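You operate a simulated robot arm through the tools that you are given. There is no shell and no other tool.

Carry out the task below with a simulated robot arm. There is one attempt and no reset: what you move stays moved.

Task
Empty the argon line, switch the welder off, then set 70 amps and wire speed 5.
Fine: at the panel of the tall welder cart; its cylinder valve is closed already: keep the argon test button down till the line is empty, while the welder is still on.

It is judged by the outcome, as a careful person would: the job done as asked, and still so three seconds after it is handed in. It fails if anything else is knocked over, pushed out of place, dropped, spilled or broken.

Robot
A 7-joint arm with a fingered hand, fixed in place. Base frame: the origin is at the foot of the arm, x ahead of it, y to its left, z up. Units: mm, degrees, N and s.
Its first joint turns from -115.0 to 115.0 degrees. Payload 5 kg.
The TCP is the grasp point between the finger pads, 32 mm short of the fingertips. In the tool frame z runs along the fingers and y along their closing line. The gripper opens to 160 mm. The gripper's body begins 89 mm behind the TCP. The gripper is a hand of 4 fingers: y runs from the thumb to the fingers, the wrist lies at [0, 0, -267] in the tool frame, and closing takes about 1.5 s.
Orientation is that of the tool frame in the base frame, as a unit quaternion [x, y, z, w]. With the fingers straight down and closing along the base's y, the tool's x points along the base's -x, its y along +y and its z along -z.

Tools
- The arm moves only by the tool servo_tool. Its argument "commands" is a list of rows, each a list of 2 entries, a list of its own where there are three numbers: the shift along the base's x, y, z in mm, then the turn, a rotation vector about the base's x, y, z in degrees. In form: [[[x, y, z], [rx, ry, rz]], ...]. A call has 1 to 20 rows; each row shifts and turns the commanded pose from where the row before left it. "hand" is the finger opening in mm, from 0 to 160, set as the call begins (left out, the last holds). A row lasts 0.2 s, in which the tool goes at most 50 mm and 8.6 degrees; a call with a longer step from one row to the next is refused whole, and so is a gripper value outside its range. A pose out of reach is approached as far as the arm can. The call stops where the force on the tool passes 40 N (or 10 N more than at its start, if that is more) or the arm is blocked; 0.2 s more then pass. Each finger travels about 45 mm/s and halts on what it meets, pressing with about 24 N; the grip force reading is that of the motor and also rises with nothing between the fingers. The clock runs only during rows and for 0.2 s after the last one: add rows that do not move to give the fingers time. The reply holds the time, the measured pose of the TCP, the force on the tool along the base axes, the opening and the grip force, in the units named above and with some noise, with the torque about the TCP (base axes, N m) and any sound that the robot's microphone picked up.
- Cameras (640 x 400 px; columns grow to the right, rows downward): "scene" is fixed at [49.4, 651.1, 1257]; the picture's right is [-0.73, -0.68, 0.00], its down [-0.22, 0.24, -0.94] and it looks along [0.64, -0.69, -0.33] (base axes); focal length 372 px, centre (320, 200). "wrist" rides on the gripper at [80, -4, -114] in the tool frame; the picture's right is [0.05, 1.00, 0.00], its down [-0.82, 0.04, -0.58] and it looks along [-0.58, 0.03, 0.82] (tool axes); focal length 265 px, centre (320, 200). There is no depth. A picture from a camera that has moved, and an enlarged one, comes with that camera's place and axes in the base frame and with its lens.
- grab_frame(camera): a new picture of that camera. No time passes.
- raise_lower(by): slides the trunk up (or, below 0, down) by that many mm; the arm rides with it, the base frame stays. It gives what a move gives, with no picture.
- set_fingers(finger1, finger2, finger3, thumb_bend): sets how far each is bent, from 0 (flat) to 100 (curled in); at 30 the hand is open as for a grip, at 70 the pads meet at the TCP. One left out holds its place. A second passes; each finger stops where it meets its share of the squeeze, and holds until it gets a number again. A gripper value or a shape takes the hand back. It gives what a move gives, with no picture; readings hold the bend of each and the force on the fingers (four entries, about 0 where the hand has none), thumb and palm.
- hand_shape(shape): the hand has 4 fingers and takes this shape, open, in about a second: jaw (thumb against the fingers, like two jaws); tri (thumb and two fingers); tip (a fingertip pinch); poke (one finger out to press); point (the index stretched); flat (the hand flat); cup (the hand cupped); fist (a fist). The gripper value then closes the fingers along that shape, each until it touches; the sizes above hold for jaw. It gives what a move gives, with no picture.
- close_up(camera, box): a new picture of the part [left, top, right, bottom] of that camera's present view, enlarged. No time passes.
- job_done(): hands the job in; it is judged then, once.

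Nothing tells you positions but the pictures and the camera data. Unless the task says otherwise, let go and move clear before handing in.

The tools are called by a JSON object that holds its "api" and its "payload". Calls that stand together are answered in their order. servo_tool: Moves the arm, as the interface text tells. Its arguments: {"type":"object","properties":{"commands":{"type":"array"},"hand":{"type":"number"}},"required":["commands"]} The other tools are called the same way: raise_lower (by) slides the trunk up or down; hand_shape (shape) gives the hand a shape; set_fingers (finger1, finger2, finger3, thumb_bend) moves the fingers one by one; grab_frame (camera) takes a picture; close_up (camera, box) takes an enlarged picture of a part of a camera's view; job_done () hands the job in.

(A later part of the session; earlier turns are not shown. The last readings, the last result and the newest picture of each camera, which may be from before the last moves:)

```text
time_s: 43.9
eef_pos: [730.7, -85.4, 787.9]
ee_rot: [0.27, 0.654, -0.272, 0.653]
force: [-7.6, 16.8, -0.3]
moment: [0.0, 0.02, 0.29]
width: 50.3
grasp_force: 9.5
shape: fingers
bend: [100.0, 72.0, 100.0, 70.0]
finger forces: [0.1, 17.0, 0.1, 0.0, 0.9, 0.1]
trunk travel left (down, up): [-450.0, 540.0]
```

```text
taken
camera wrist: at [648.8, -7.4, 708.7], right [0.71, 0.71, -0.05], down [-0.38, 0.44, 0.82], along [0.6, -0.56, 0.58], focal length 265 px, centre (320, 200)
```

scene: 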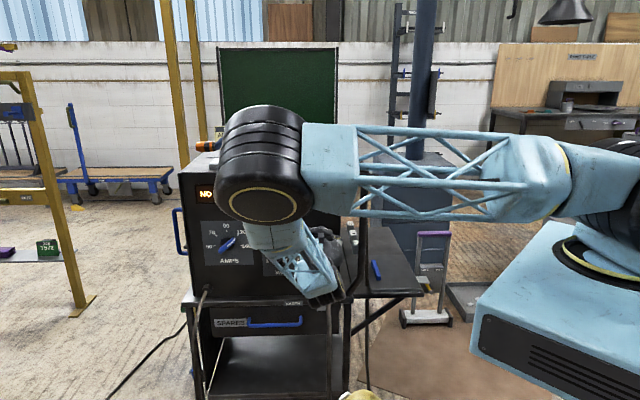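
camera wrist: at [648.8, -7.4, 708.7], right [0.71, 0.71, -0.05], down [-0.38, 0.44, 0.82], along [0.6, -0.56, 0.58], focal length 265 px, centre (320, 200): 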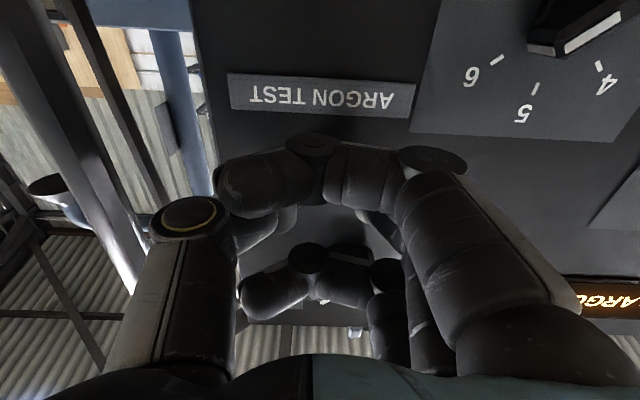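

I've held the button at its stop for 25 s. I'll release it and back off to look at the whole panel and the top of the welder for evidence.

{"api": "servo_tool", "payload": {"commands": [[[-3, 3, 0], [0, 0, 0]], [[-5, 5, 0], [0, 0, 0]], [[-10, 10, 0], [0, 0, 0]], [[-20, 20, 0], [0, 0, 0]], [[-20, 20, 0], [0, 0, 0]], [[0, 0, 0], [0, 0, 0]]]}}

{"api": "grab_frame", "payload": {"camera": "wrist"}}

{"api": "grab_frame", "payload": {"camera": "scene"}}

```text
time_s: 45.3
eef_pos: [671.7, -27.7, 788.2]
ee_rot: [0.27, 0.653, -0.271, 0.653]
force: [0.7, 0.5, 0.3]
moment: [-0.02, -0.01, -0.02]
width: 50.3
grasp_force: 0.1
shape: fingers
bend: [100.0, 70.0, 100.0, 70.0]
finger forces: [0.1, 0.0, 0.0, 0.1, 0.1, 0.0]
trunk travel left (down, up): [-450.0, 540.0]
```

```text
taken
camera wrist: at [590.6, 50.6, 708.6], right [0.71, 0.71, -0.05], down [-0.38, 0.44, 0.82], along [0.6, -0.56, 0.58], focal length 265 px, centre (320, 200)
```

wrist: 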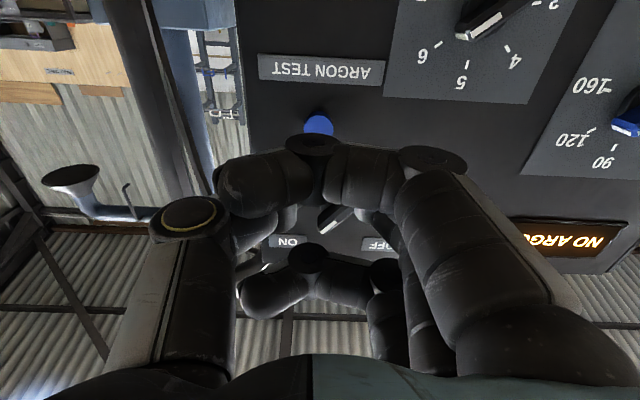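

```text
taken
```

scene: 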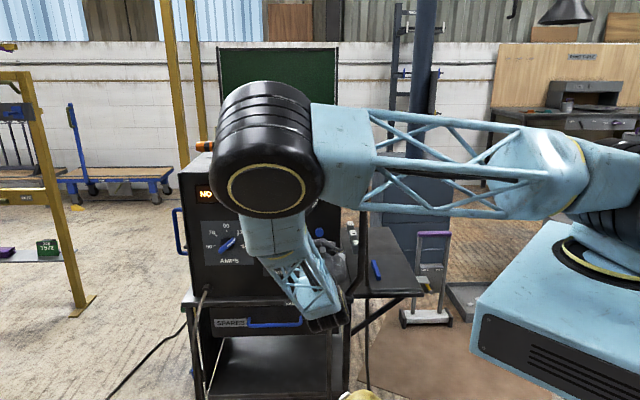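

The button has come back out, and the display still shows "NO ARGON". The elbow blocks the overview, so I'll retract further and lower the trunk to see the display and the top of the welder.

{"api": "servo_tool", "payload": {"commands": [[[-25, 25, 0], [0, 0, 0]], [[-25, 25, 0], [0, 0, 0]], [[-25, 25, 0], [0, 0, 0]], [[0, 0, 0], [0, 0, 0]]]}}

{"api": "raise_lower", "payload": {"by": -200}}

{"api": "grab_frame", "payload": {"camera": "scene"}}

{"api": "grab_frame", "payload": {"camera": "wrist"}}

```text
time_s: 46.3
eef_pos: [597.5, 47.4, 787.2]
ee_rot: [0.27, 0.654, -0.271, 0.653]
force: [0.6, 0.1, -0.2]
moment: [0.0, 0.03, 0.0]
width: 50.5
grasp_force: 0.0
shape: fingers
bend: [100.0, 70.0, 100.0, 70.0]
finger forces: [0.0, 0.0, 0.1, 0.1, 0.0, 0.0]
trunk travel left (down, up): [-450.0, 540.0]
```

```text
time_s: 48.5
eef_pos: [597.7, 48.0, 586.2]
ee_rot: [0.271, 0.653, -0.271, 0.653]
force: [0.2, 0.3, -0.3]
moment: [-0.01, -0.02, 0.0]
width: 50.3
grasp_force: 0.0
shape: fingers
bend: [100.0, 70.0, 100.0, 70.0]
finger forces: [0.0, 0.0, 0.0, 0.0, 0.0, 0.0]
trunk travel left (down, up): [-250.0, 740.0]
```

```text
taken
```

scene: 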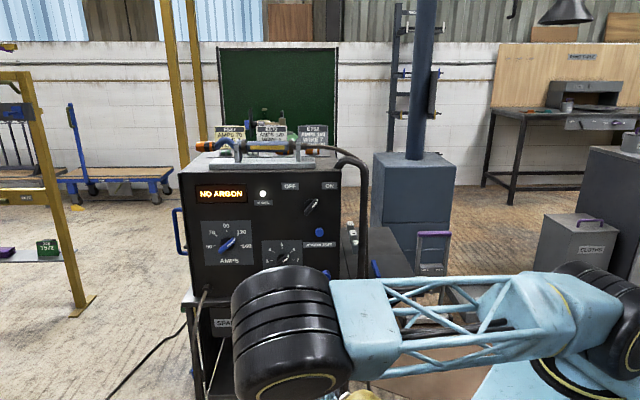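

```text
taken
camera wrist: at [516.0, 124.5, 508.2], right [0.71, 0.71, -0.05], down [-0.38, 0.44, 0.82], along [0.6, -0.56, 0.58], focal length 265 px, centre (320, 200)
```

wrist: 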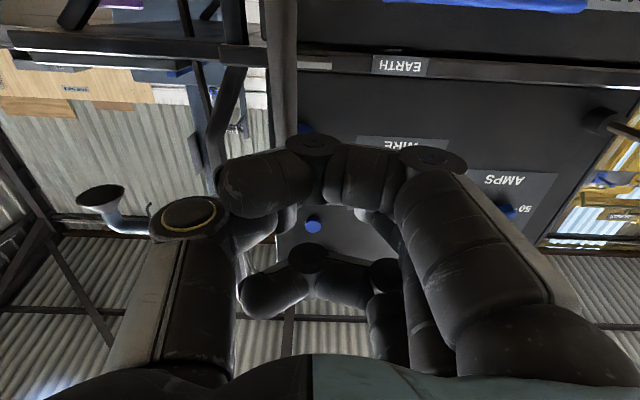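

{"api": "close_up", "payload": {"camera": "scene", "box": [180, 110, 350, 215]}}

{"api": "close_up", "payload": {"camera": "scene", "box": [185, 180, 345, 270]}}

{"api": "close_up", "payload": {"camera": "scene", "box": [205, 95, 335, 175]}}

```text
3.76 times, centred on (265, 162) of scene
camera zoom: at [49.4, 651.1, 1257.0], right [-0.73, -0.68, 0.0], down [-0.22, 0.24, -0.94], along [0.64, -0.69, -0.33], focal length 1400 px, centre (527, 341)
```

zoom: 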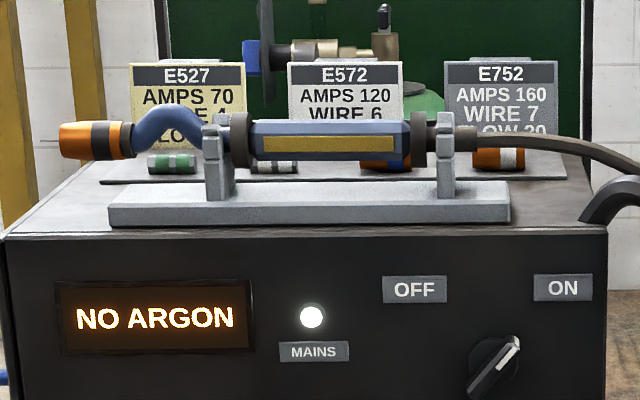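

```text
4.00 times, centred on (265, 225) of scene
camera zoom: at [49.4, 651.1, 1257.0], right [-0.73, -0.68, 0.0], down [-0.22, 0.24, -0.94], along [0.64, -0.69, -0.33], focal length 1487 px, centre (540, 100)
```

zoom: 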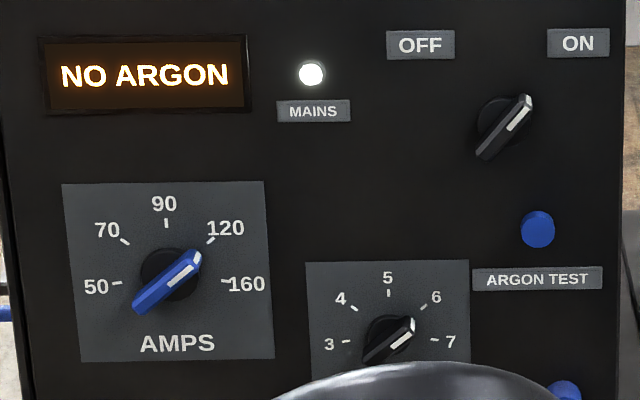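

```text
4.92 times, centred on (270, 135) of scene
camera zoom: at [49.4, 651.1, 1257.0], right [-0.73, -0.68, 0.0], down [-0.22, 0.24, -0.94], along [0.64, -0.69, -0.33], focal length 1831 px, centre (566, 520)
```

zoom: 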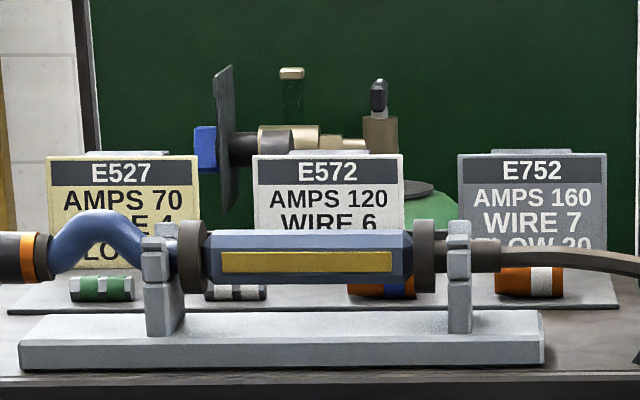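

Behind the welder there's the green cylinder with a regulator: a disc-like gauge seen edge-on and a clear flow tube. I'll zoom in on these as possible evidence of gas in the line.

{"api": "close_up", "payload": {"camera": "scene", "box": [245, 105, 315, 150]}}

{"api": "close_up", "payload": {"camera": "scene", "box": [260, 108, 290, 128]}}

```text
8.89 times, centred on (280, 128) of scene
camera zoom: at [49.4, 651.1, 1257.0], right [-0.73, -0.68, 0.0], down [-0.22, 0.24, -0.94], along [0.64, -0.69, -0.33], focal length 3305 px, centre (676, 844)
```

zoom: 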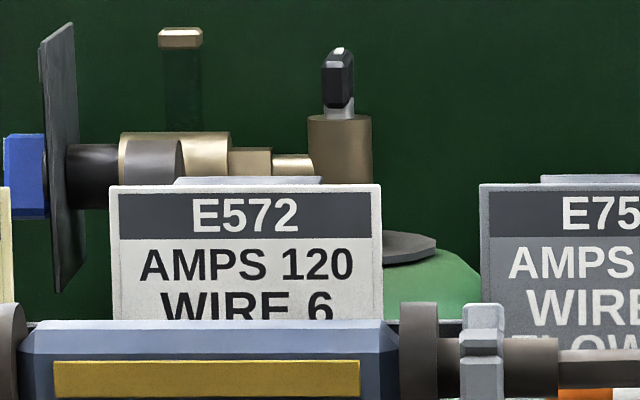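

```text
16.00 times, centred on (275, 118) of scene
camera zoom: at [49.4, 651.1, 1257.0], right [-0.73, -0.68, 0.0], down [-0.22, 0.24, -0.94], along [0.64, -0.69, -0.33], focal length 5950 px, centre (1040, 1512)
```

zoom: 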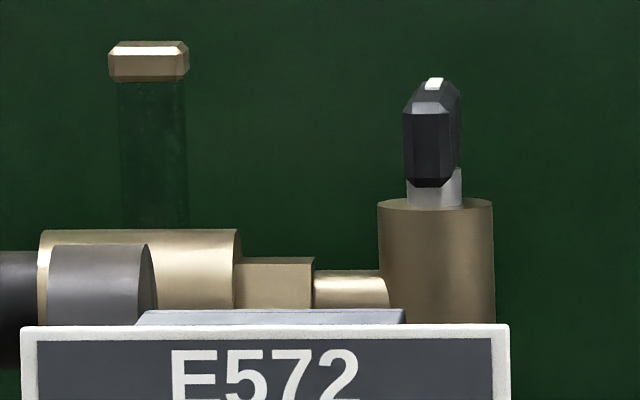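

The flow tube shows no float at present. I'll press the button once more with the trunk lowered, so the scene camera can see the tube and the display while the button is down. First I raise the hand back to button height.

{"api": "servo_tool", "payload": {"commands": [[[0, 0, 40], [0, 0, 0]], [[0, 0, 40], [0, 0, 0]], [[0, 0, 40], [0, 0, 0]], [[0, 0, 40], [0, 0, 0]], [[0, 0, 41], [0, 0, 0]], [[0, 0, 0], [0, 0, 0]]]}}

{"api": "grab_frame", "payload": {"camera": "scene"}}

```text
time_s: 49.9
eef_pos: [598.3, 47.9, 789.0]
ee_rot: [0.27, 0.654, -0.27, 0.653]
force: [-0.1, 0.3, 0.0]
moment: [-0.02, 0.07, 0.01]
width: 50.1
grasp_force: 0.1
shape: fingers
bend: [100.0, 70.0, 100.0, 70.0]
finger forces: [0.0, 0.1, 0.0, 0.0, 0.0, 0.0]
trunk travel left (down, up): [-250.0, 740.0]
```

```text
taken
```

scene: 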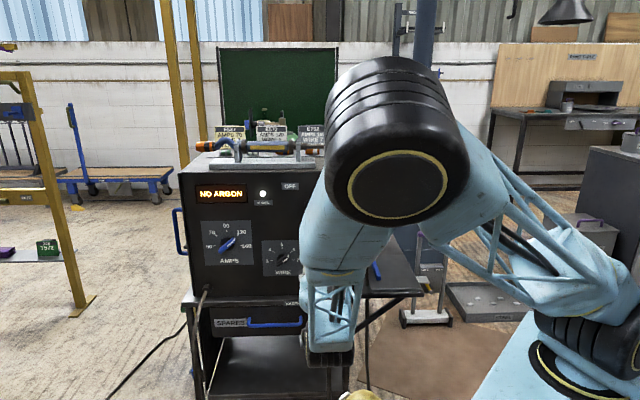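

The display and the flow tube are now clear in the scene view. I approach the button again.

{"api": "servo_tool", "payload": {"commands": [[[24, -24, -0.4], [0, 0, 0]], [[24, -24, -0.4], [0, 0, 0]], [[24, -24, -0.4], [0, 0, 0]], [[24, -24, -0.4], [0, 0, 0]], [[20, -20, 0], [0, 0, 0]], [[5, -5, 0], [0, 0, 0]], [[0, 0, 0], [0, 0, 0]]]}}

{"api": "grab_frame", "payload": {"camera": "scene"}}

{"api": "close_up", "payload": {"camera": "scene", "box": [245, 105, 315, 150]}}

```text
time_s: 51.5
eef_pos: [719.9, -74.9, 786.5]
ee_rot: [0.27, 0.654, -0.271, 0.653]
force: [-0.1, 0.1, -0.4]
moment: [0.0, -0.01, -0.01]
width: 50.4
grasp_force: 0.0
shape: fingers
bend: [100.0, 70.0, 100.0, 70.0]
finger forces: [0.0, 0.0, 0.0, 0.0, 0.1, 0.0]
trunk travel left (down, up): [-250.0, 740.0]
```

```text
taken
```

scene: 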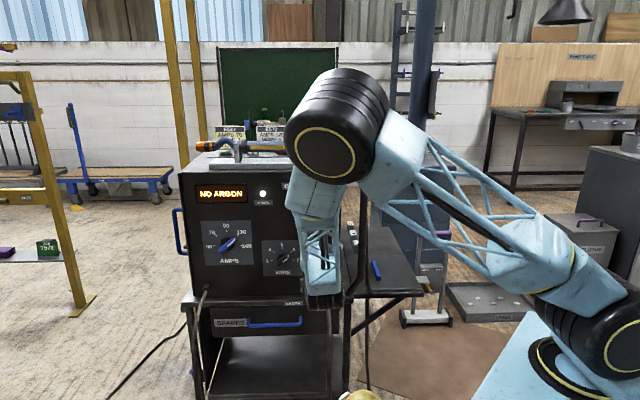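

```text
8.89 times, centred on (280, 128) of scene
camera zoom: at [49.4, 651.1, 1257.0], right [-0.73, -0.68, 0.0], down [-0.22, 0.24, -0.94], along [0.64, -0.69, -0.33], focal length 3305 px, centre (676, 844)
```

zoom: 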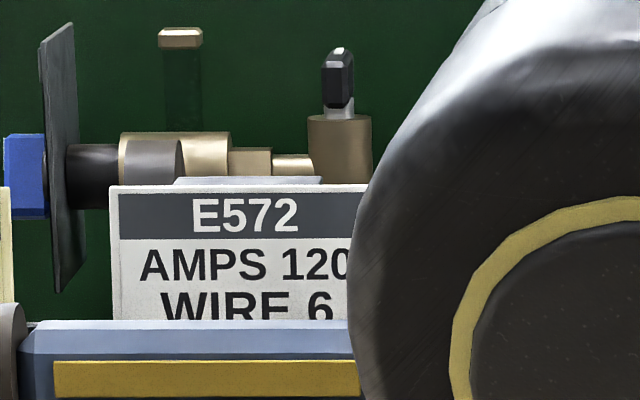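

The flow tube stays in view. Now I press the button down to its stop and watch the tube right away.

{"api": "servo_tool", "payload": {"commands": [[[1.41, -1.41, 0], [0, 0, 0]], [[1.41, -1.41, 0], [0, 0, 0]], [[1.41, -1.41, 0], [0, 0, 0]], [[1.41, -1.41, 0], [0, 0, 0]], [[1.41, -1.41, 0], [0, 0, 0]], [[0.7, -0.7, 0], [0, 0, 0]]]}}

{"api": "close_up", "payload": {"camera": "scene", "box": [245, 105, 315, 150]}}

{"api": "close_up", "payload": {"camera": "scene", "box": [180, 110, 350, 215]}}

```text
time_s: 52.9
eef_pos: [726.8, -81.6, 786.9]
ee_rot: [0.271, 0.654, -0.271, 0.653]
force: [-1.6, 1.8, -0.6]
moment: [-0.04, 0.0, 0.03]
width: 50.5
grasp_force: 1.2
shape: fingers
bend: [100.0, 70.0, 100.0, 70.0]
finger forces: [0.1, 2.2, 0.1, 0.0, 0.0, 0.0]
trunk travel left (down, up): [-250.0, 740.0]
```

```text
8.89 times, centred on (280, 128) of scene
camera zoom: at [49.4, 651.1, 1257.0], right [-0.73, -0.68, 0.0], down [-0.22, 0.24, -0.94], along [0.64, -0.69, -0.33], focal length 3305 px, centre (676, 844)
```

zoom: 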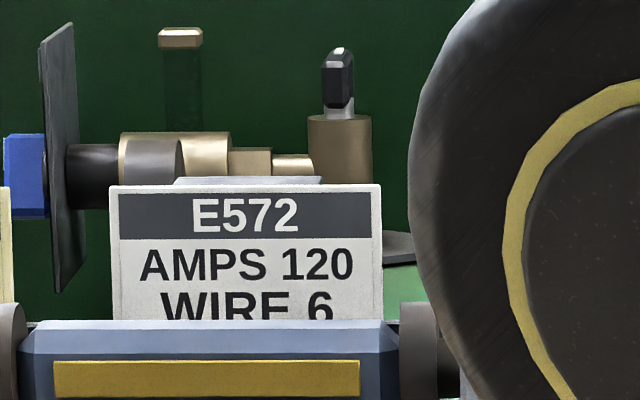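

```text
3.76 times, centred on (265, 162) of scene
camera zoom: at [49.4, 651.1, 1257.0], right [-0.73, -0.68, 0.0], down [-0.22, 0.24, -0.94], along [0.64, -0.69, -0.33], focal length 1400 px, centre (527, 341)
```

zoom: 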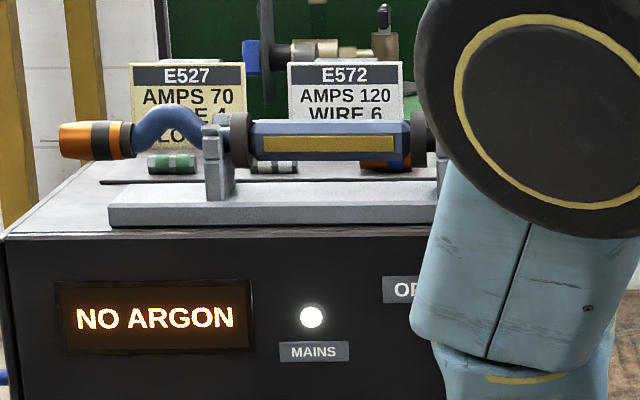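

At 2.4 N, no click yet; I press the last few millimetres to the stop and watch.

{"api": "servo_tool", "payload": {"commands": [[[0.71, -0.71, 0], [0, 0, 0]], [[0.71, -0.71, 0], [0, 0, 0]], [[0.71, -0.71, 0], [0, 0, 0]], [[0, 0, 0], [0, 0, 0]]]}}

{"api": "close_up", "payload": {"camera": "scene", "box": [245, 105, 315, 150]}}

{"api": "servo_tool", "payload": {"commands": [[[0.71, -0.71, 0], [0, 0, 0]], [[0.71, -0.71, 0], [0, 0, 0]], [[0, 0, 0], [0, 0, 0]]]}}

{"api": "close_up", "payload": {"camera": "scene", "box": [245, 105, 315, 150]}}

{"api": "close_up", "payload": {"camera": "scene", "box": [180, 110, 350, 215]}}

```text
time_s: 53.9
eef_pos: [727.2, -83.2, 785.8]
ee_rot: [0.27, 0.654, -0.271, 0.653]
force: [-1.1, 2.3, -1.0]
moment: [0.04, 0.05, 0.01]
width: 50.5
grasp_force: 1.9
shape: fingers
bend: [100.0, 70.0, 100.0, 70.0]
finger forces: [0.0, 3.5, 0.0, 0.0, 0.1, 0.0]
trunk travel left (down, up): [-250.0, 740.0]
heard: click
```

```text
8.89 times, centred on (280, 128) of scene
camera zoom: at [49.4, 651.1, 1257.0], right [-0.73, -0.68, 0.0], down [-0.22, 0.24, -0.94], along [0.64, -0.69, -0.33], focal length 3305 px, centre (676, 844)
```

zoom: 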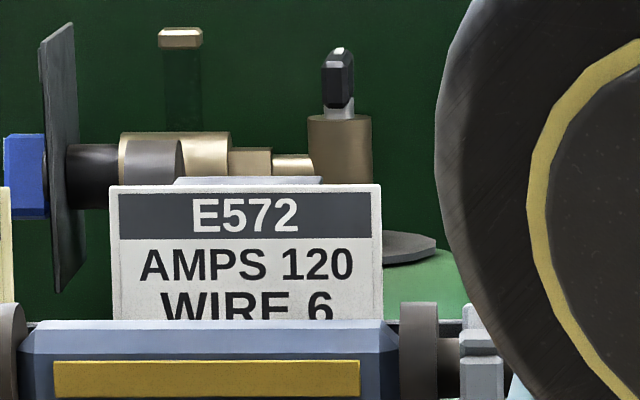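

```text
time_s: 54.7
eef_pos: [728.4, -85.3, 786.3]
ee_rot: [0.27, 0.654, -0.27, 0.653]
force: [-6.1, 11.4, -2.1]
moment: [0.03, 0.09, 0.15]
width: 50.4
grasp_force: 5.8
shape: fingers
bend: [100.0, 71.0, 100.0, 70.0]
finger forces: [0.0, 11.2, 0.1, 0.0, 0.0, 0.0]
trunk travel left (down, up): [-250.0, 740.0]
```

```text
8.89 times, centred on (280, 128) of scene
camera zoom: at [49.4, 651.1, 1257.0], right [-0.73, -0.68, 0.0], down [-0.22, 0.24, -0.94], along [0.64, -0.69, -0.33], focal length 3305 px, centre (676, 844)
```

zoom: 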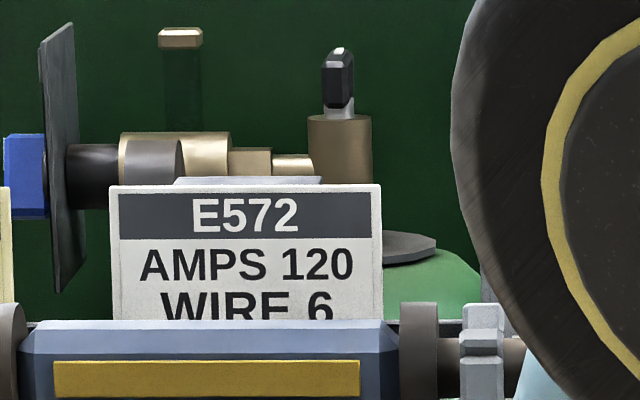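

```text
3.76 times, centred on (265, 162) of scene
camera zoom: at [49.4, 651.1, 1257.0], right [-0.73, -0.68, 0.0], down [-0.22, 0.24, -0.94], along [0.64, -0.69, -0.33], focal length 1400 px, centre (527, 341)
```

zoom: 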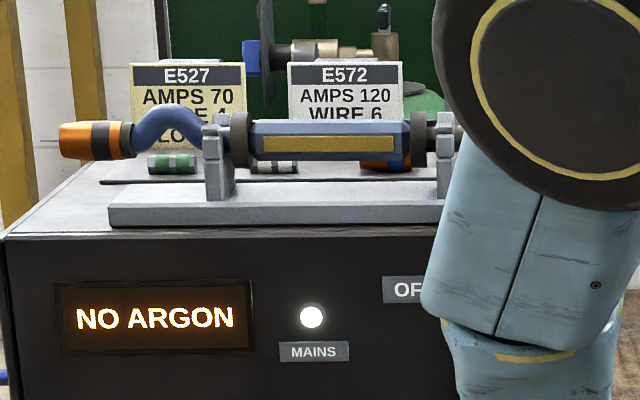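

The click came again (button actuated), and the flow tube shows no flow at all with the button down. I hold for several more seconds and recheck both indicators.

{"api": "servo_tool", "payload": {"commands": [[[0, 0, 0], [0, 0, 0]], [[0, 0, 0], [0, 0, 0]], [[0, 0, 0], [0, 0, 0]], [[0, 0, 0], [0, 0, 0]], [[0, 0, 0], [0, 0, 0]], [[0, 0, 0], [0, 0, 0]], [[0, 0, 0], [0, 0, 0]], [[0, 0, 0], [0, 0, 0]], [[0, 0, 0], [0, 0, 0]], [[0, 0, 0], [0, 0, 0]], [[0, 0, 0], [0, 0, 0]], [[0, 0, 0], [0, 0, 0]], [[0, 0, 0], [0, 0, 0]], [[0, 0, 0], [0, 0, 0]], [[0, 0, 0], [0, 0, 0]], [[0, 0, 0], [0, 0, 0]], [[0, 0, 0], [0, 0, 0]], [[0, 0, 0], [0, 0, 0]], [[0, 0, 0], [0, 0, 0]], [[0, 0, 0], [0, 0, 0]]]}}

{"api": "servo_tool", "payload": {"commands": [[[0, 0, 0], [0, 0, 0]], [[0, 0, 0], [0, 0, 0]], [[0, 0, 0], [0, 0, 0]], [[0, 0, 0], [0, 0, 0]], [[0, 0, 0], [0, 0, 0]], [[0, 0, 0], [0, 0, 0]], [[0, 0, 0], [0, 0, 0]], [[0, 0, 0], [0, 0, 0]], [[0, 0, 0], [0, 0, 0]], [[0, 0, 0], [0, 0, 0]], [[0, 0, 0], [0, 0, 0]], [[0, 0, 0], [0, 0, 0]], [[0, 0, 0], [0, 0, 0]], [[0, 0, 0], [0, 0, 0]], [[0, 0, 0], [0, 0, 0]], [[0, 0, 0], [0, 0, 0]], [[0, 0, 0], [0, 0, 0]], [[0, 0, 0], [0, 0, 0]], [[0, 0, 0], [0, 0, 0]], [[0, 0, 0], [0, 0, 0]]]}}

{"api": "close_up", "payload": {"camera": "scene", "box": [245, 105, 315, 150]}}

{"api": "grab_frame", "payload": {"camera": "scene"}}

```text
time_s: 58.9
eef_pos: [729.2, -86.3, 786.3]
ee_rot: [0.27, 0.654, -0.271, 0.653]
force: [-5.3, 9.9, -1.6]
moment: [0.03, 0.04, 0.2]
width: 50.4
grasp_force: 6.1
shape: fingers
bend: [100.0, 71.0, 100.0, 70.0]
finger forces: [0.0, 11.8, 0.0, 0.0, 0.0, 0.0]
trunk travel left (down, up): [-250.0, 740.0]
```

```text
time_s: 63.1
eef_pos: [729.2, -85.2, 786.8]
ee_rot: [0.27, 0.653, -0.27, 0.653]
force: [-5.3, 10.1, -1.8]
moment: [0.03, 0.11, 0.17]
width: 50.4
grasp_force: 5.6
shape: fingers
bend: [100.0, 71.0, 100.0, 70.0]
finger forces: [0.0, 11.2, 0.1, 0.0, 0.1, 0.1]
trunk travel left (down, up): [-250.0, 740.0]
```

```text
8.89 times, centred on (280, 128) of scene
camera zoom: at [49.4, 651.1, 1257.0], right [-0.73, -0.68, 0.0], down [-0.22, 0.24, -0.94], along [0.64, -0.69, -0.33], focal length 3305 px, centre (676, 844)
```

zoom: 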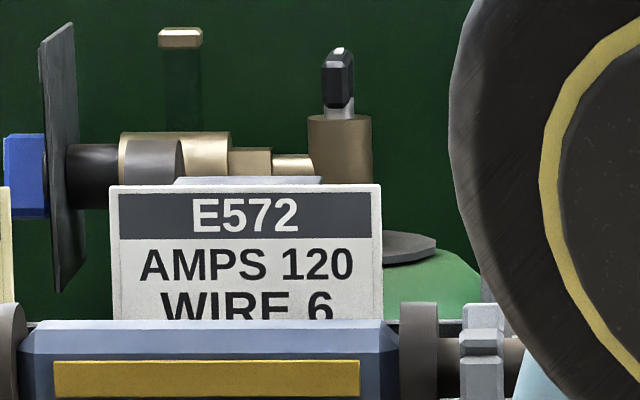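

```text
taken
```

scene: 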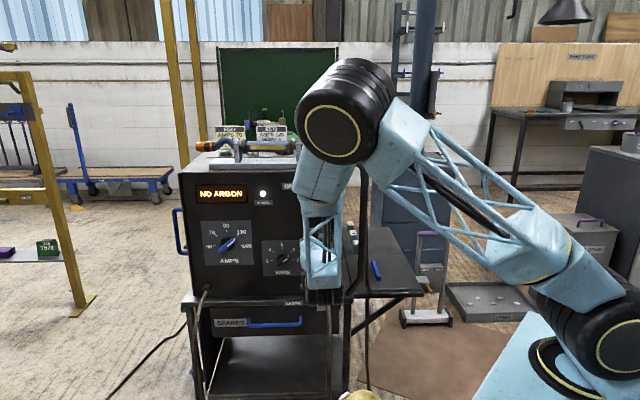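

No change after 34 s of total hold time: no flow, "NO ARGON" on the display, so I take the line as empty. I back off from the button and study the switch and knobs closely.

{"api": "servo_tool", "payload": {"commands": [[[-3, 3, 0], [0, 0, 0]], [[-7, 7, 0], [0, 0, 0]], [[-20, 20, 0], [0, 0, 0]], [[-20, 20, 0], [0, 0, 0]], [[-25, 25, 0], [0, 0, 0]], [[-25, 25, 0], [0, 0, 0]], [[0, 0, 0], [0, 0, 0]]]}}

{"api": "close_up", "payload": {"camera": "scene", "box": [195, 215, 265, 270]}}

{"api": "close_up", "payload": {"camera": "scene", "box": [258, 230, 308, 280]}}

{"api": "hand_shape", "payload": {"shape": "jaw"}}

{"api": "grab_frame", "payload": {"camera": "wrist"}}

```text
time_s: 64.7
eef_pos: [628.1, 15.4, 786.7]
ee_rot: [0.27, 0.654, -0.27, 0.653]
force: [0.1, 0.0, -0.5]
moment: [0.01, -0.01, 0.01]
width: 50.3
grasp_force: 0.0
shape: fingers
bend: [100.0, 70.0, 100.0, 70.0]
finger forces: [0.0, 0.1, 0.0, 0.0, 0.0, 0.0]
trunk travel left (down, up): [-250.0, 740.0]
```

```text
7.27 times, centred on (230, 242) of scene
camera zoom: at [49.4, 651.1, 1257.0], right [-0.73, -0.68, 0.0], down [-0.22, 0.24, -0.94], along [0.64, -0.69, -0.33], focal length 2704 px, centre (974, -109)
```

zoom: 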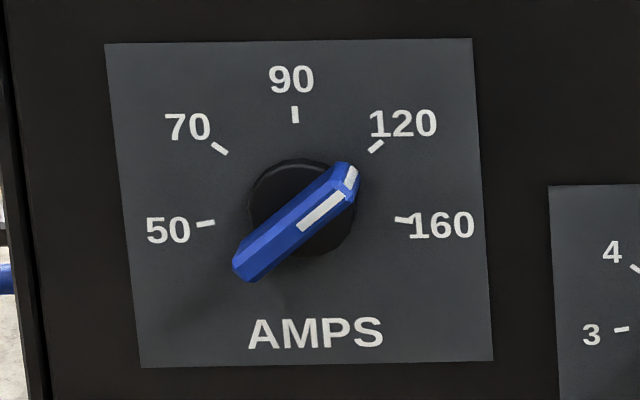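

```text
8.00 times, centred on (283, 255) of scene
camera zoom: at [49.4, 651.1, 1257.0], right [-0.73, -0.68, 0.0], down [-0.22, 0.24, -0.94], along [0.64, -0.69, -0.33], focal length 2975 px, centre (616, -240)
```

zoom: 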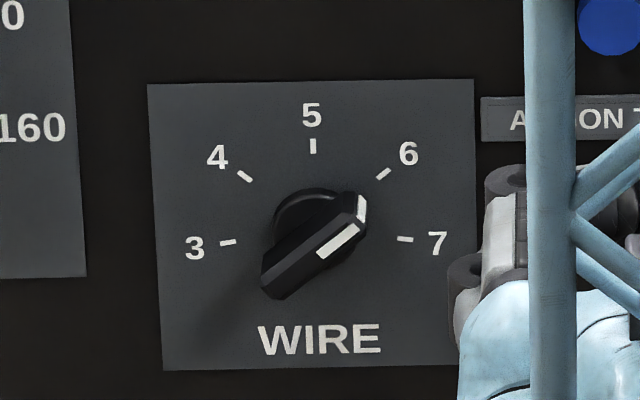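

```text
time_s: 65.6
eef_pos: [630.2, 14.2, 785.8]
ee_rot: [0.27, 0.653, -0.27, 0.653]
force: [0.1, 0.6, -0.2]
moment: [0.01, 0.0, 0.01]
width: 159.9
grasp_force: 0.0
shape: jaw
bend: [30.0, 30.0, 30.0, 30.0]
finger forces: [0.0, 0.0, 0.0, 0.1, 0.0, 0.1]
trunk travel left (down, up): [-250.0, 740.0]
```

```text
taken
camera wrist: at [547.7, 91.7, 707.3], right [0.71, 0.71, -0.05], down [-0.38, 0.44, 0.82], along [0.6, -0.56, 0.58], focal length 265 px, centre (320, 200)
```

wrist: 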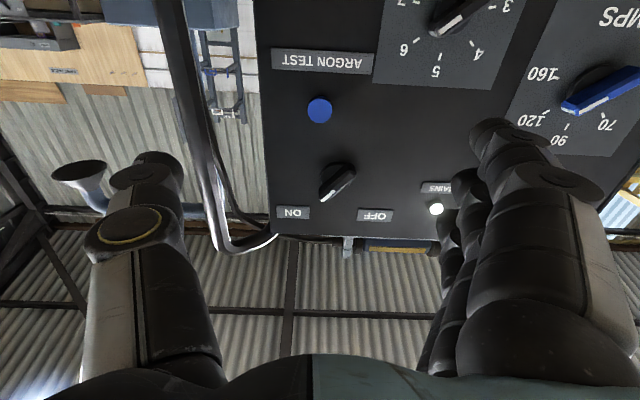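

The dials have 50° spacing (−100°…+100°), with bars about 65 mm long, 14 mm wide and protruding around 20-25 mm. Next I zoom with the wrist camera on the switch to locate it precisely.

{"api": "close_up", "payload": {"camera": "wrist", "box": [270, 80, 430, 240]}}

{"api": "close_up", "payload": {"camera": "wrist", "box": [380, 0, 640, 160]}}

```text
2.50 times, centred on (350, 160) of wrist
camera zoom: at [547.7, 91.7, 707.3], right [0.71, 0.71, -0.05], down [-0.38, 0.44, 0.82], along [0.6, -0.56, 0.58], focal length 664 px, centre (245, 300)
```

zoom: 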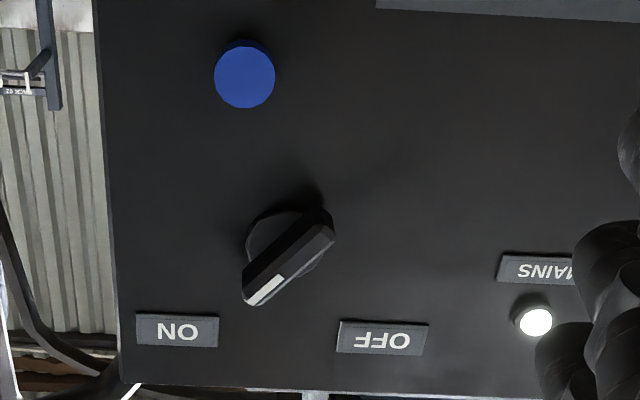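

```text
2.46 times, centred on (510, 80) of wrist
camera zoom: at [547.7, 91.7, 707.3], right [0.71, 0.71, -0.05], down [-0.38, 0.44, 0.82], along [0.6, -0.56, 0.58], focal length 653 px, centre (-148, 495)
```

zoom: 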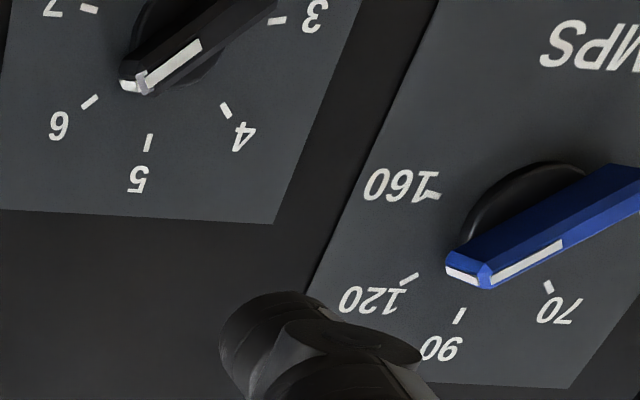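

From this view the switch axis is at about a=481, z≈869 (panel coordinates), with the bar leaning about 37° toward ON. I move in front of it, roll the hand to align the jaws across the bar, and partly close the hand.

{"api": "servo_tool", "payload": {"commands": [[[7.7, -1.73, 13.8], [4.36, -4.36, 0]], [[7.7, -1.73, 13.8], [4.36, -4.36, 0]], [[7.7, -1.73, 13.8], [4.36, -4.36, 0]], [[7.7, -1.73, 13.8], [4.36, -4.36, 0]], [[7.7, -1.73, 13.8], [4.36, -4.36, 0]], [[7.7, -1.73, 13.8], [4.36, -4.36, 0]], [[0, 0, 0], [0, 0, 0]], [[0, 0, 0], [0, 0, 0]], [[0, 0, 0], [0, 0, 0]]], "hand": 60}}

{"api": "grab_frame", "payload": {"camera": "wrist"}}

{"api": "grab_frame", "payload": {"camera": "scene"}}

```text
time_s: 67.6
eef_pos: [674.8, 4.4, 869.3]
ee_rot: [0.465, 0.533, -0.049, 0.705]
force: [0.2, -0.9, 0.7]
moment: [0.03, -0.03, 0.01]
width: 60.8
grasp_force: 0.1
shape: jaw
bend: [73.0, 73.0, 73.0, 70.0]
finger forces: [0.1, 0.1, 0.0, 0.1, 0.0, 0.0]
trunk travel left (down, up): [-250.0, 740.0]
```

```text
taken
camera wrist: at [629.1, 116.6, 804.4], right [0.59, 0.59, 0.56], down [-0.73, 0.08, 0.68], along [0.35, -0.81, 0.48], focal length 265 px, centre (320, 200)
```

wrist: 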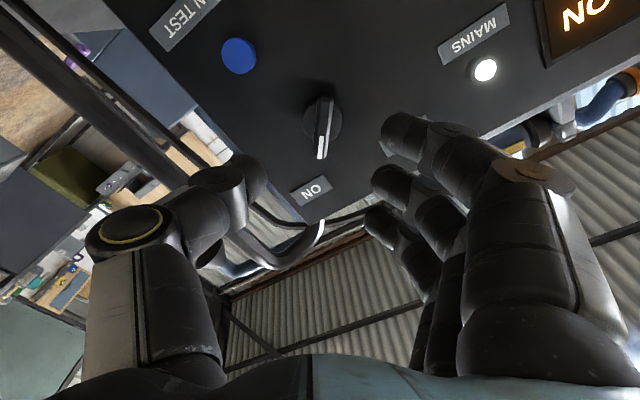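

```text
taken
```

scene: 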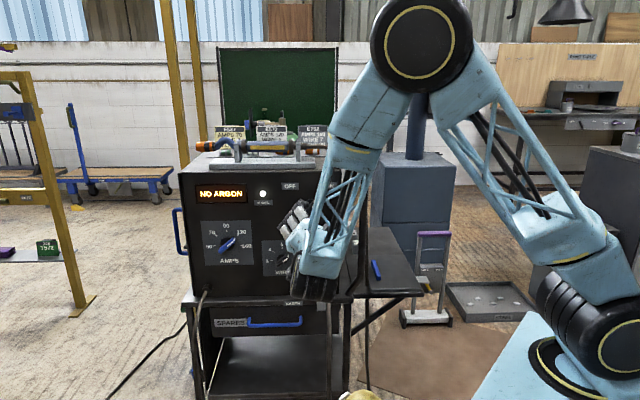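

The bar is aligned with the jaws in the wrist view, just about 5 mm high of center. I correct that and advance 60 mm, then check again.

{"api": "servo_tool", "payload": {"commands": [[[0, 0, 4.5], [0, 0, 0]], [[10.6, -10.6, 0], [0, 0, 0]], [[10.6, -10.6, 0], [0, 0, 0]], [[10.6, -10.6, 0], [0, 0, 0]], [[10.6, -10.6, 0], [0, 0, 0]], [[0, 0, 0], [0, 0, 0]]]}}

{"api": "grab_frame", "payload": {"camera": "wrist"}}

{"api": "close_up", "payload": {"camera": "wrist", "box": [220, 80, 420, 220]}}

{"api": "close_up", "payload": {"camera": "scene", "box": [250, 150, 370, 250]}}

```text
time_s: 69.0
eef_pos: [717.7, -38.6, 873.9]
ee_rot: [0.464, 0.534, -0.049, 0.705]
force: [1.0, -0.1, 0.6]
moment: [-0.02, 0.0, -0.04]
width: 60.7
grasp_force: 0.0
shape: jaw
bend: [73.0, 73.0, 73.0, 70.0]
finger forces: [0.1, 0.0, 0.1, 0.0, 0.0, 0.1]
trunk travel left (down, up): [-250.0, 740.0]
```

```text
taken
camera wrist: at [671.3, 74.2, 809.2], right [0.59, 0.59, 0.56], down [-0.73, 0.08, 0.68], along [0.35, -0.81, 0.48], focal length 265 px, centre (320, 200)
```

wrist: 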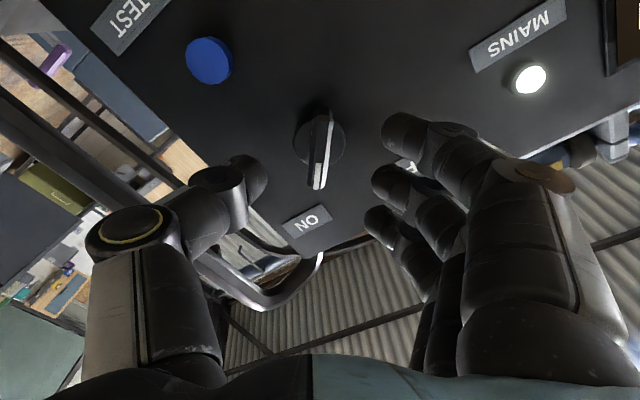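

```text
2.86 times, centred on (320, 150) of wrist
camera zoom: at [671.3, 74.2, 809.2], right [0.59, 0.59, 0.56], down [-0.73, 0.08, 0.68], along [0.35, -0.81, 0.48], focal length 758 px, centre (320, 343)
```

zoom: 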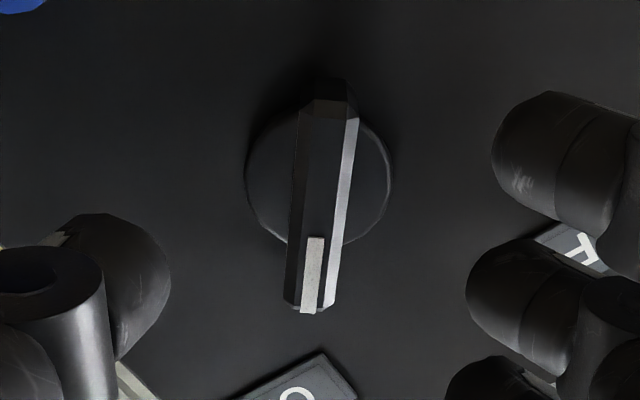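

```text
4.00 times, centred on (310, 200) of scene
camera zoom: at [49.4, 651.1, 1257.0], right [-0.73, -0.68, 0.0], down [-0.22, 0.24, -0.94], along [0.64, -0.69, -0.33], focal length 1487 px, centre (360, 200)
```

zoom: 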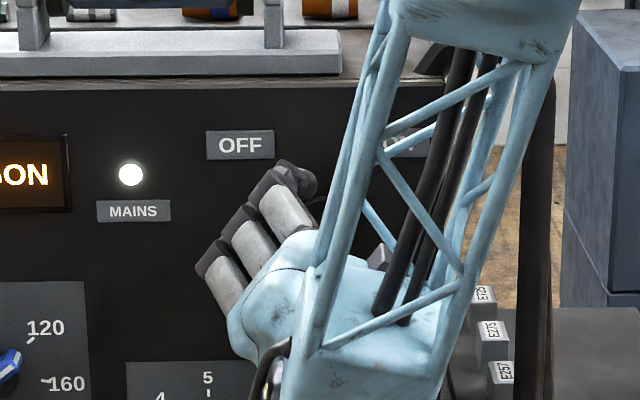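

The switch bar is clearly visible between the open jaws, with its axis about 4 mm low of my tool axis and the bar 2° further clockwise. I correct for that and advance so the fingertips straddle the bar near the panel.

{"api": "servo_tool", "payload": {"commands": [[[1.27, 1.27, -3.6], [1.7, -1.7, 0]], [[5.5, -5.5, 0], [0, 0, 0]], [[5.5, -5.5, 0], [0, 0, 0]], [[5.5, -5.5, 0], [0, 0, 0]], [[3, -3, 0], [0, 0, 0]], [[0, 0, 0], [0, 0, 0]]]}}

{"api": "grab_frame", "payload": {"camera": "wrist"}}

{"api": "close_up", "payload": {"camera": "wrist", "box": [220, 80, 420, 220]}}

```text
time_s: 70.4
eef_pos: [739.0, -56.0, 870.8]
ee_rot: [0.475, 0.524, -0.034, 0.706]
force: [0.7, 0.0, 0.1]
moment: [-0.01, 0.02, 0.0]
width: 60.8
grasp_force: 0.0
shape: jaw
bend: [73.0, 73.0, 73.0, 70.0]
finger forces: [0.1, 0.0, 0.1, 0.0, 0.0, 0.1]
trunk travel left (down, up): [-250.0, 740.0]
```

```text
taken
camera wrist: at [694.5, 58.3, 807.3], right [0.57, 0.57, 0.59], down [-0.75, 0.06, 0.66], along [0.34, -0.82, 0.46], focal length 265 px, centre (320, 200)
```

wrist: 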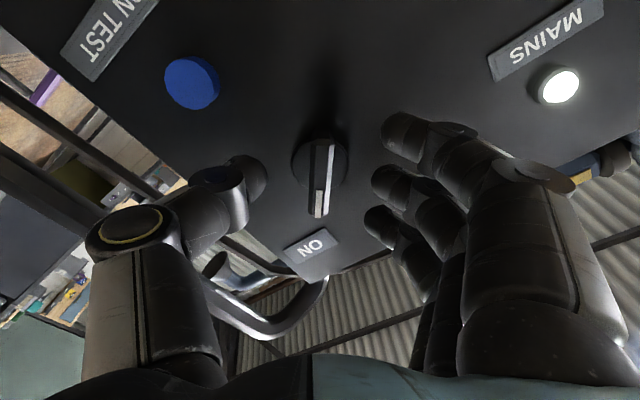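

```text
2.86 times, centred on (320, 150) of wrist
camera zoom: at [694.5, 58.3, 807.3], right [0.57, 0.57, 0.59], down [-0.75, 0.06, 0.66], along [0.34, -0.82, 0.46], focal length 758 px, centre (320, 343)
```

zoom: 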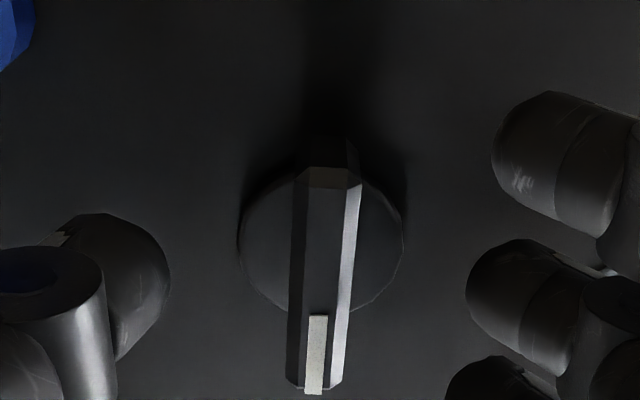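

The bar is now centered between the jaws with the fingertips just short of the base disc. I close the hand on it.

{"api": "servo_tool", "payload": {"commands": [[[0, 0, 0], [0, 0, 0]], [[0, 0, 0], [0, 0, 0]], [[0, 0, 0], [0, 0, 0]], [[0, 0, 0], [0, 0, 0]], [[0, 0, 0], [0, 0, 0]], [[0, 0, 0], [0, 0, 0]], [[0, 0, 0], [0, 0, 0]], [[0, 0, 0], [0, 0, 0]]], "hand": 4}}

{"api": "grab_frame", "payload": {"camera": "wrist"}}

{"api": "close_up", "payload": {"camera": "wrist", "box": [220, 80, 420, 220]}}

```text
time_s: 72.2
eef_pos: [738.8, -55.2, 870.2]
ee_rot: [0.475, 0.525, -0.036, 0.706]
force: [-10.4, 3.1, -5.7]
moment: [-0.06, 0.25, -0.18]
width: 2.1
grasp_force: 23.9
shape: jaw
bend: [71.0, 71.0, 71.0, 70.0]
finger forces: [0.0, 7.3, 7.1, 0.0, 21.4, 0.0]
trunk travel left (down, up): [-250.0, 740.0]
```

```text
taken
camera wrist: at [693.9, 58.6, 807.1], right [0.57, 0.57, 0.59], down [-0.75, 0.06, 0.66], along [0.34, -0.82, 0.46], focal length 265 px, centre (320, 200)
```

wrist: 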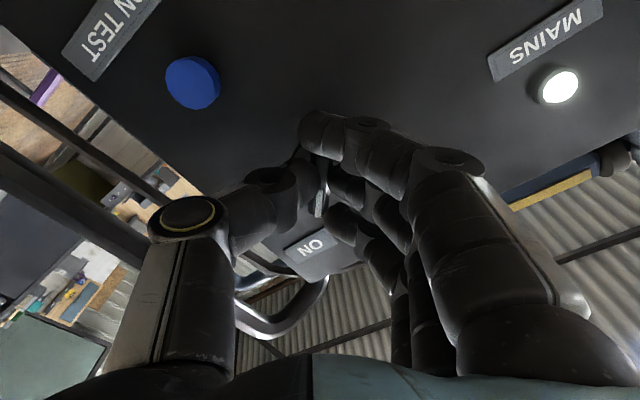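

```text
2.86 times, centred on (320, 150) of wrist
camera zoom: at [693.9, 58.6, 807.1], right [0.57, 0.57, 0.59], down [-0.75, 0.06, 0.66], along [0.34, -0.82, 0.46], focal length 758 px, centre (320, 343)
```

zoom: 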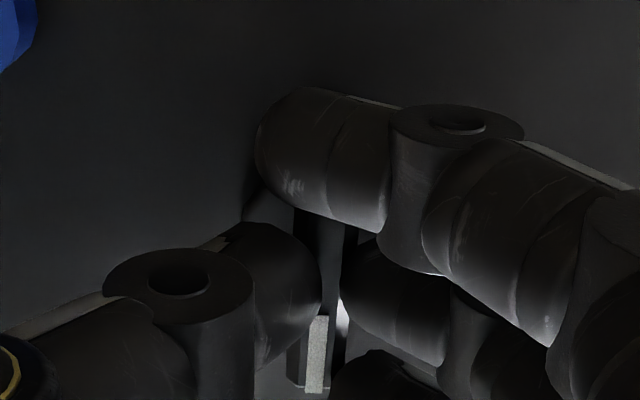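

The thumb and two fingers hold the bar, but the first finger closed past the bar's end, which leaves little leverage for turning toward OFF. I'll open, shift the hand about 10 mm toward the pointer end (and back 1.5 mm), and grip again.

{"api": "servo_tool", "payload": {"commands": [[[0, 0, 0], [0, 0, 0]], [[0, 0, 0], [0, 0, 0]], [[0, 0, 0], [0, 0, 0]], [[0, 0, 0], [0, 0, 0]], [[0, 0, 0], [0, 0, 0]], [[0, 0, 0], [0, 0, 0]], [[-3.5, -2.5, 4], [0, 0, 0]], [[-3.5, -2.5, 3.3], [0, 0, 0]], [[0, 0, 0], [0, 0, 0]]], "hand": 60}}

{"api": "servo_tool", "payload": {"commands": [[[0, 0, 0], [0, 0, 0]], [[0, 0, 0], [0, 0, 0]], [[0, 0, 0], [0, 0, 0]], [[0, 0, 0], [0, 0, 0]], [[0, 0, 0], [0, 0, 0]], [[0, 0, 0], [0, 0, 0]], [[0, 0, 0], [0, 0, 0]], [[0, 0, 0], [0, 0, 0]]], "hand": 4}}

{"api": "close_up", "payload": {"camera": "wrist", "box": [220, 80, 420, 220]}}

```text
time_s: 74.2
eef_pos: [732.1, -60.4, 878.2]
ee_rot: [0.474, 0.524, -0.034, 0.706]
force: [0.6, 0.5, -0.3]
moment: [0.0, 0.01, -0.02]
width: 59.5
grasp_force: 0.1
shape: jaw
bend: [73.0, 73.0, 73.0, 70.0]
finger forces: [0.0, 0.0, 0.1, 0.0, 0.0, 0.0]
trunk travel left (down, up): [-250.0, 740.0]
```

```text
time_s: 76.0
eef_pos: [732.7, -60.1, 878.4]
ee_rot: [0.475, 0.524, -0.034, 0.706]
force: [1.6, 5.8, 2.6]
moment: [0.0, -0.11, 0.19]
width: 4.9
grasp_force: 0.0
shape: jaw
bend: [70.0, 70.0, 70.0, 70.0]
finger forces: [2.9, 3.7, 0.1, 0.1, 0.0, 0.1]
trunk travel left (down, up): [-250.0, 740.0]
```

```text
2.86 times, centred on (320, 150) of wrist
camera zoom: at [687.3, 53.9, 814.6], right [0.57, 0.57, 0.59], down [-0.75, 0.06, 0.66], along [0.34, -0.82, 0.46], focal length 758 px, centre (320, 343)
```

zoom: 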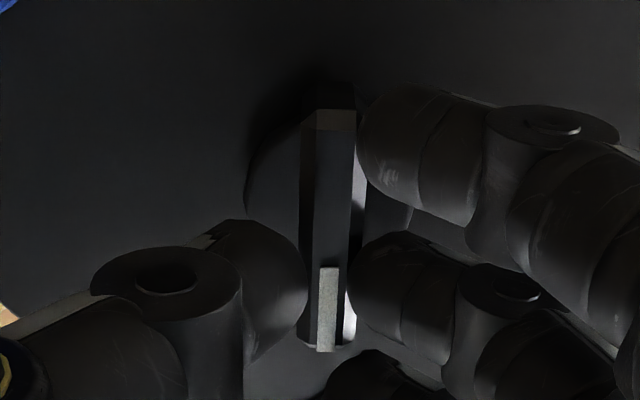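

Now the first two fingers sit on the bar with good leverage; the thumb isn't squeezing yet. I close fully.

{"api": "servo_tool", "payload": {"commands": [[[0, 0, 0], [0, 0, 0]], [[0, 0, 0], [0, 0, 0]], [[0, 0, 0], [0, 0, 0]], [[0, 0, 0], [0, 0, 0]]], "hand": 0}}

{"api": "close_up", "payload": {"camera": "wrist", "box": [220, 80, 420, 220]}}

```text
time_s: 77.0
eef_pos: [732.7, -60.3, 877.1]
ee_rot: [0.474, 0.525, -0.034, 0.706]
force: [-10.8, 10.6, -2.7]
moment: [0.18, 0.08, 0.02]
width: 0.0
grasp_force: 24.1
shape: jaw
bend: [71.0, 70.0, 71.0, 72.0]
finger forces: [7.2, 8.1, 0.1, 0.0, 33.0, 0.0]
trunk travel left (down, up): [-250.0, 740.0]
```

```text
2.86 times, centred on (320, 150) of wrist
camera zoom: at [686.6, 54.2, 814.5], right [0.57, 0.57, 0.59], down [-0.75, 0.06, 0.66], along [0.34, -0.82, 0.46], focal length 758 px, centre (320, 343)
```

zoom: 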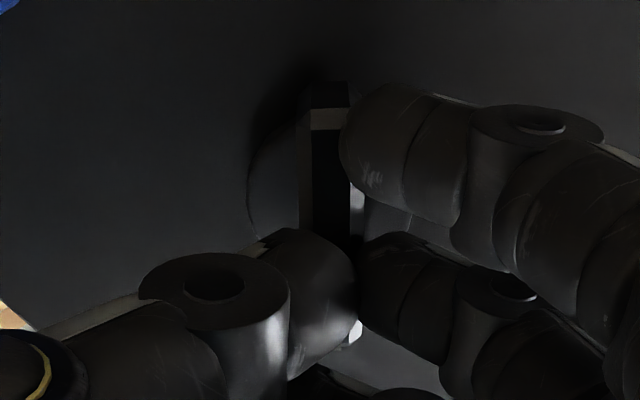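

The thumb is riding over the bar's outer edge (pushing the hand back from the panel), so I need to be deeper. I open, advance 6 mm, and grip again.

{"api": "servo_tool", "payload": {"commands": [[[0, 0, 0], [0, 0, 0]], [[0, 0, 0], [0, 0, 0]], [[0, 0, 0], [0, 0, 0]], [[0, 0, 0], [0, 0, 0]], [[0, 0, 0], [0, 0, 0]], [[0, 0, 0], [0, 0, 0]], [[2.1, -2.1, 0], [0, 0, 0]], [[2.1, -2.1, 0], [0, 0, 0]], [[0, 0, 0], [0, 0, 0]]], "hand": 60}}

{"api": "close_up", "payload": {"camera": "wrist", "box": [220, 80, 420, 220]}}

```text
time_s: 79.0
eef_pos: [736.6, -64.5, 878.1]
ee_rot: [0.475, 0.524, -0.034, 0.706]
force: [0.3, 1.3, 0.6]
moment: [-0.02, -0.02, -0.01]
width: 59.5
grasp_force: 0.2
shape: jaw
bend: [73.0, 73.0, 73.0, 70.0]
finger forces: [0.0, 0.1, 0.0, 0.0, 0.0, 0.0]
trunk travel left (down, up): [-250.0, 740.0]
```

```text
2.86 times, centred on (320, 150) of wrist
camera zoom: at [691.5, 48.8, 814.1], right [0.57, 0.57, 0.59], down [-0.75, 0.06, 0.66], along [0.34, -0.82, 0.46], focal length 758 px, centre (320, 343)
```

zoom: 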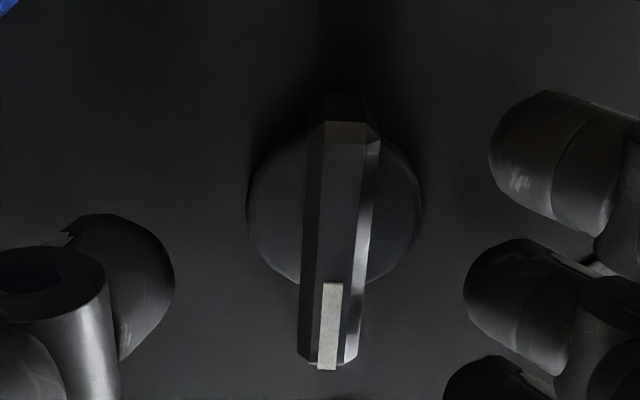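

Deeper now, with the bar 2-3 mm off center; I shift slightly and close.

{"api": "servo_tool", "payload": {"commands": [[[0.9, 0.9, 1], [0, 0, 0]], [[0, 0, 0], [0, 0, 0]], [[0, 0, 0], [0, 0, 0]], [[0, 0, 0], [0, 0, 0]], [[0, 0, 0], [0, 0, 0]], [[0, 0, 0], [0, 0, 0]], [[0, 0, 0], [0, 0, 0]], [[0, 0, 0], [0, 0, 0]], [[0, 0, 0], [0, 0, 0]]], "hand": 0}}

{"api": "close_up", "payload": {"camera": "wrist", "box": [220, 80, 420, 220]}}

```text
time_s: 81.0
eef_pos: [737.2, -64.5, 878.4]
ee_rot: [0.475, 0.524, -0.035, 0.706]
force: [-0.1, -4.0, 1.7]
moment: [-0.02, -0.08, -0.04]
width: 6.1
grasp_force: 23.8
shape: jaw
bend: [71.0, 71.0, 71.0, 70.0]
finger forces: [6.8, 8.9, 6.1, 0.0, 20.2, 0.1]
trunk travel left (down, up): [-250.0, 740.0]
```

```text
2.86 times, centred on (320, 150) of wrist
camera zoom: at [692.1, 49.3, 815.0], right [0.57, 0.57, 0.59], down [-0.75, 0.07, 0.66], along [0.34, -0.82, 0.46], focal length 758 px, centre (320, 343)
```

zoom: 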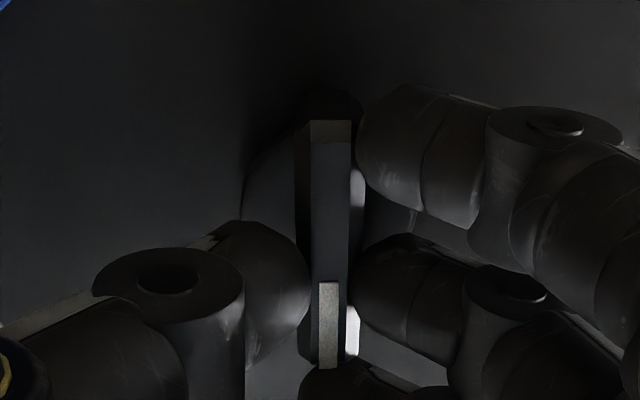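

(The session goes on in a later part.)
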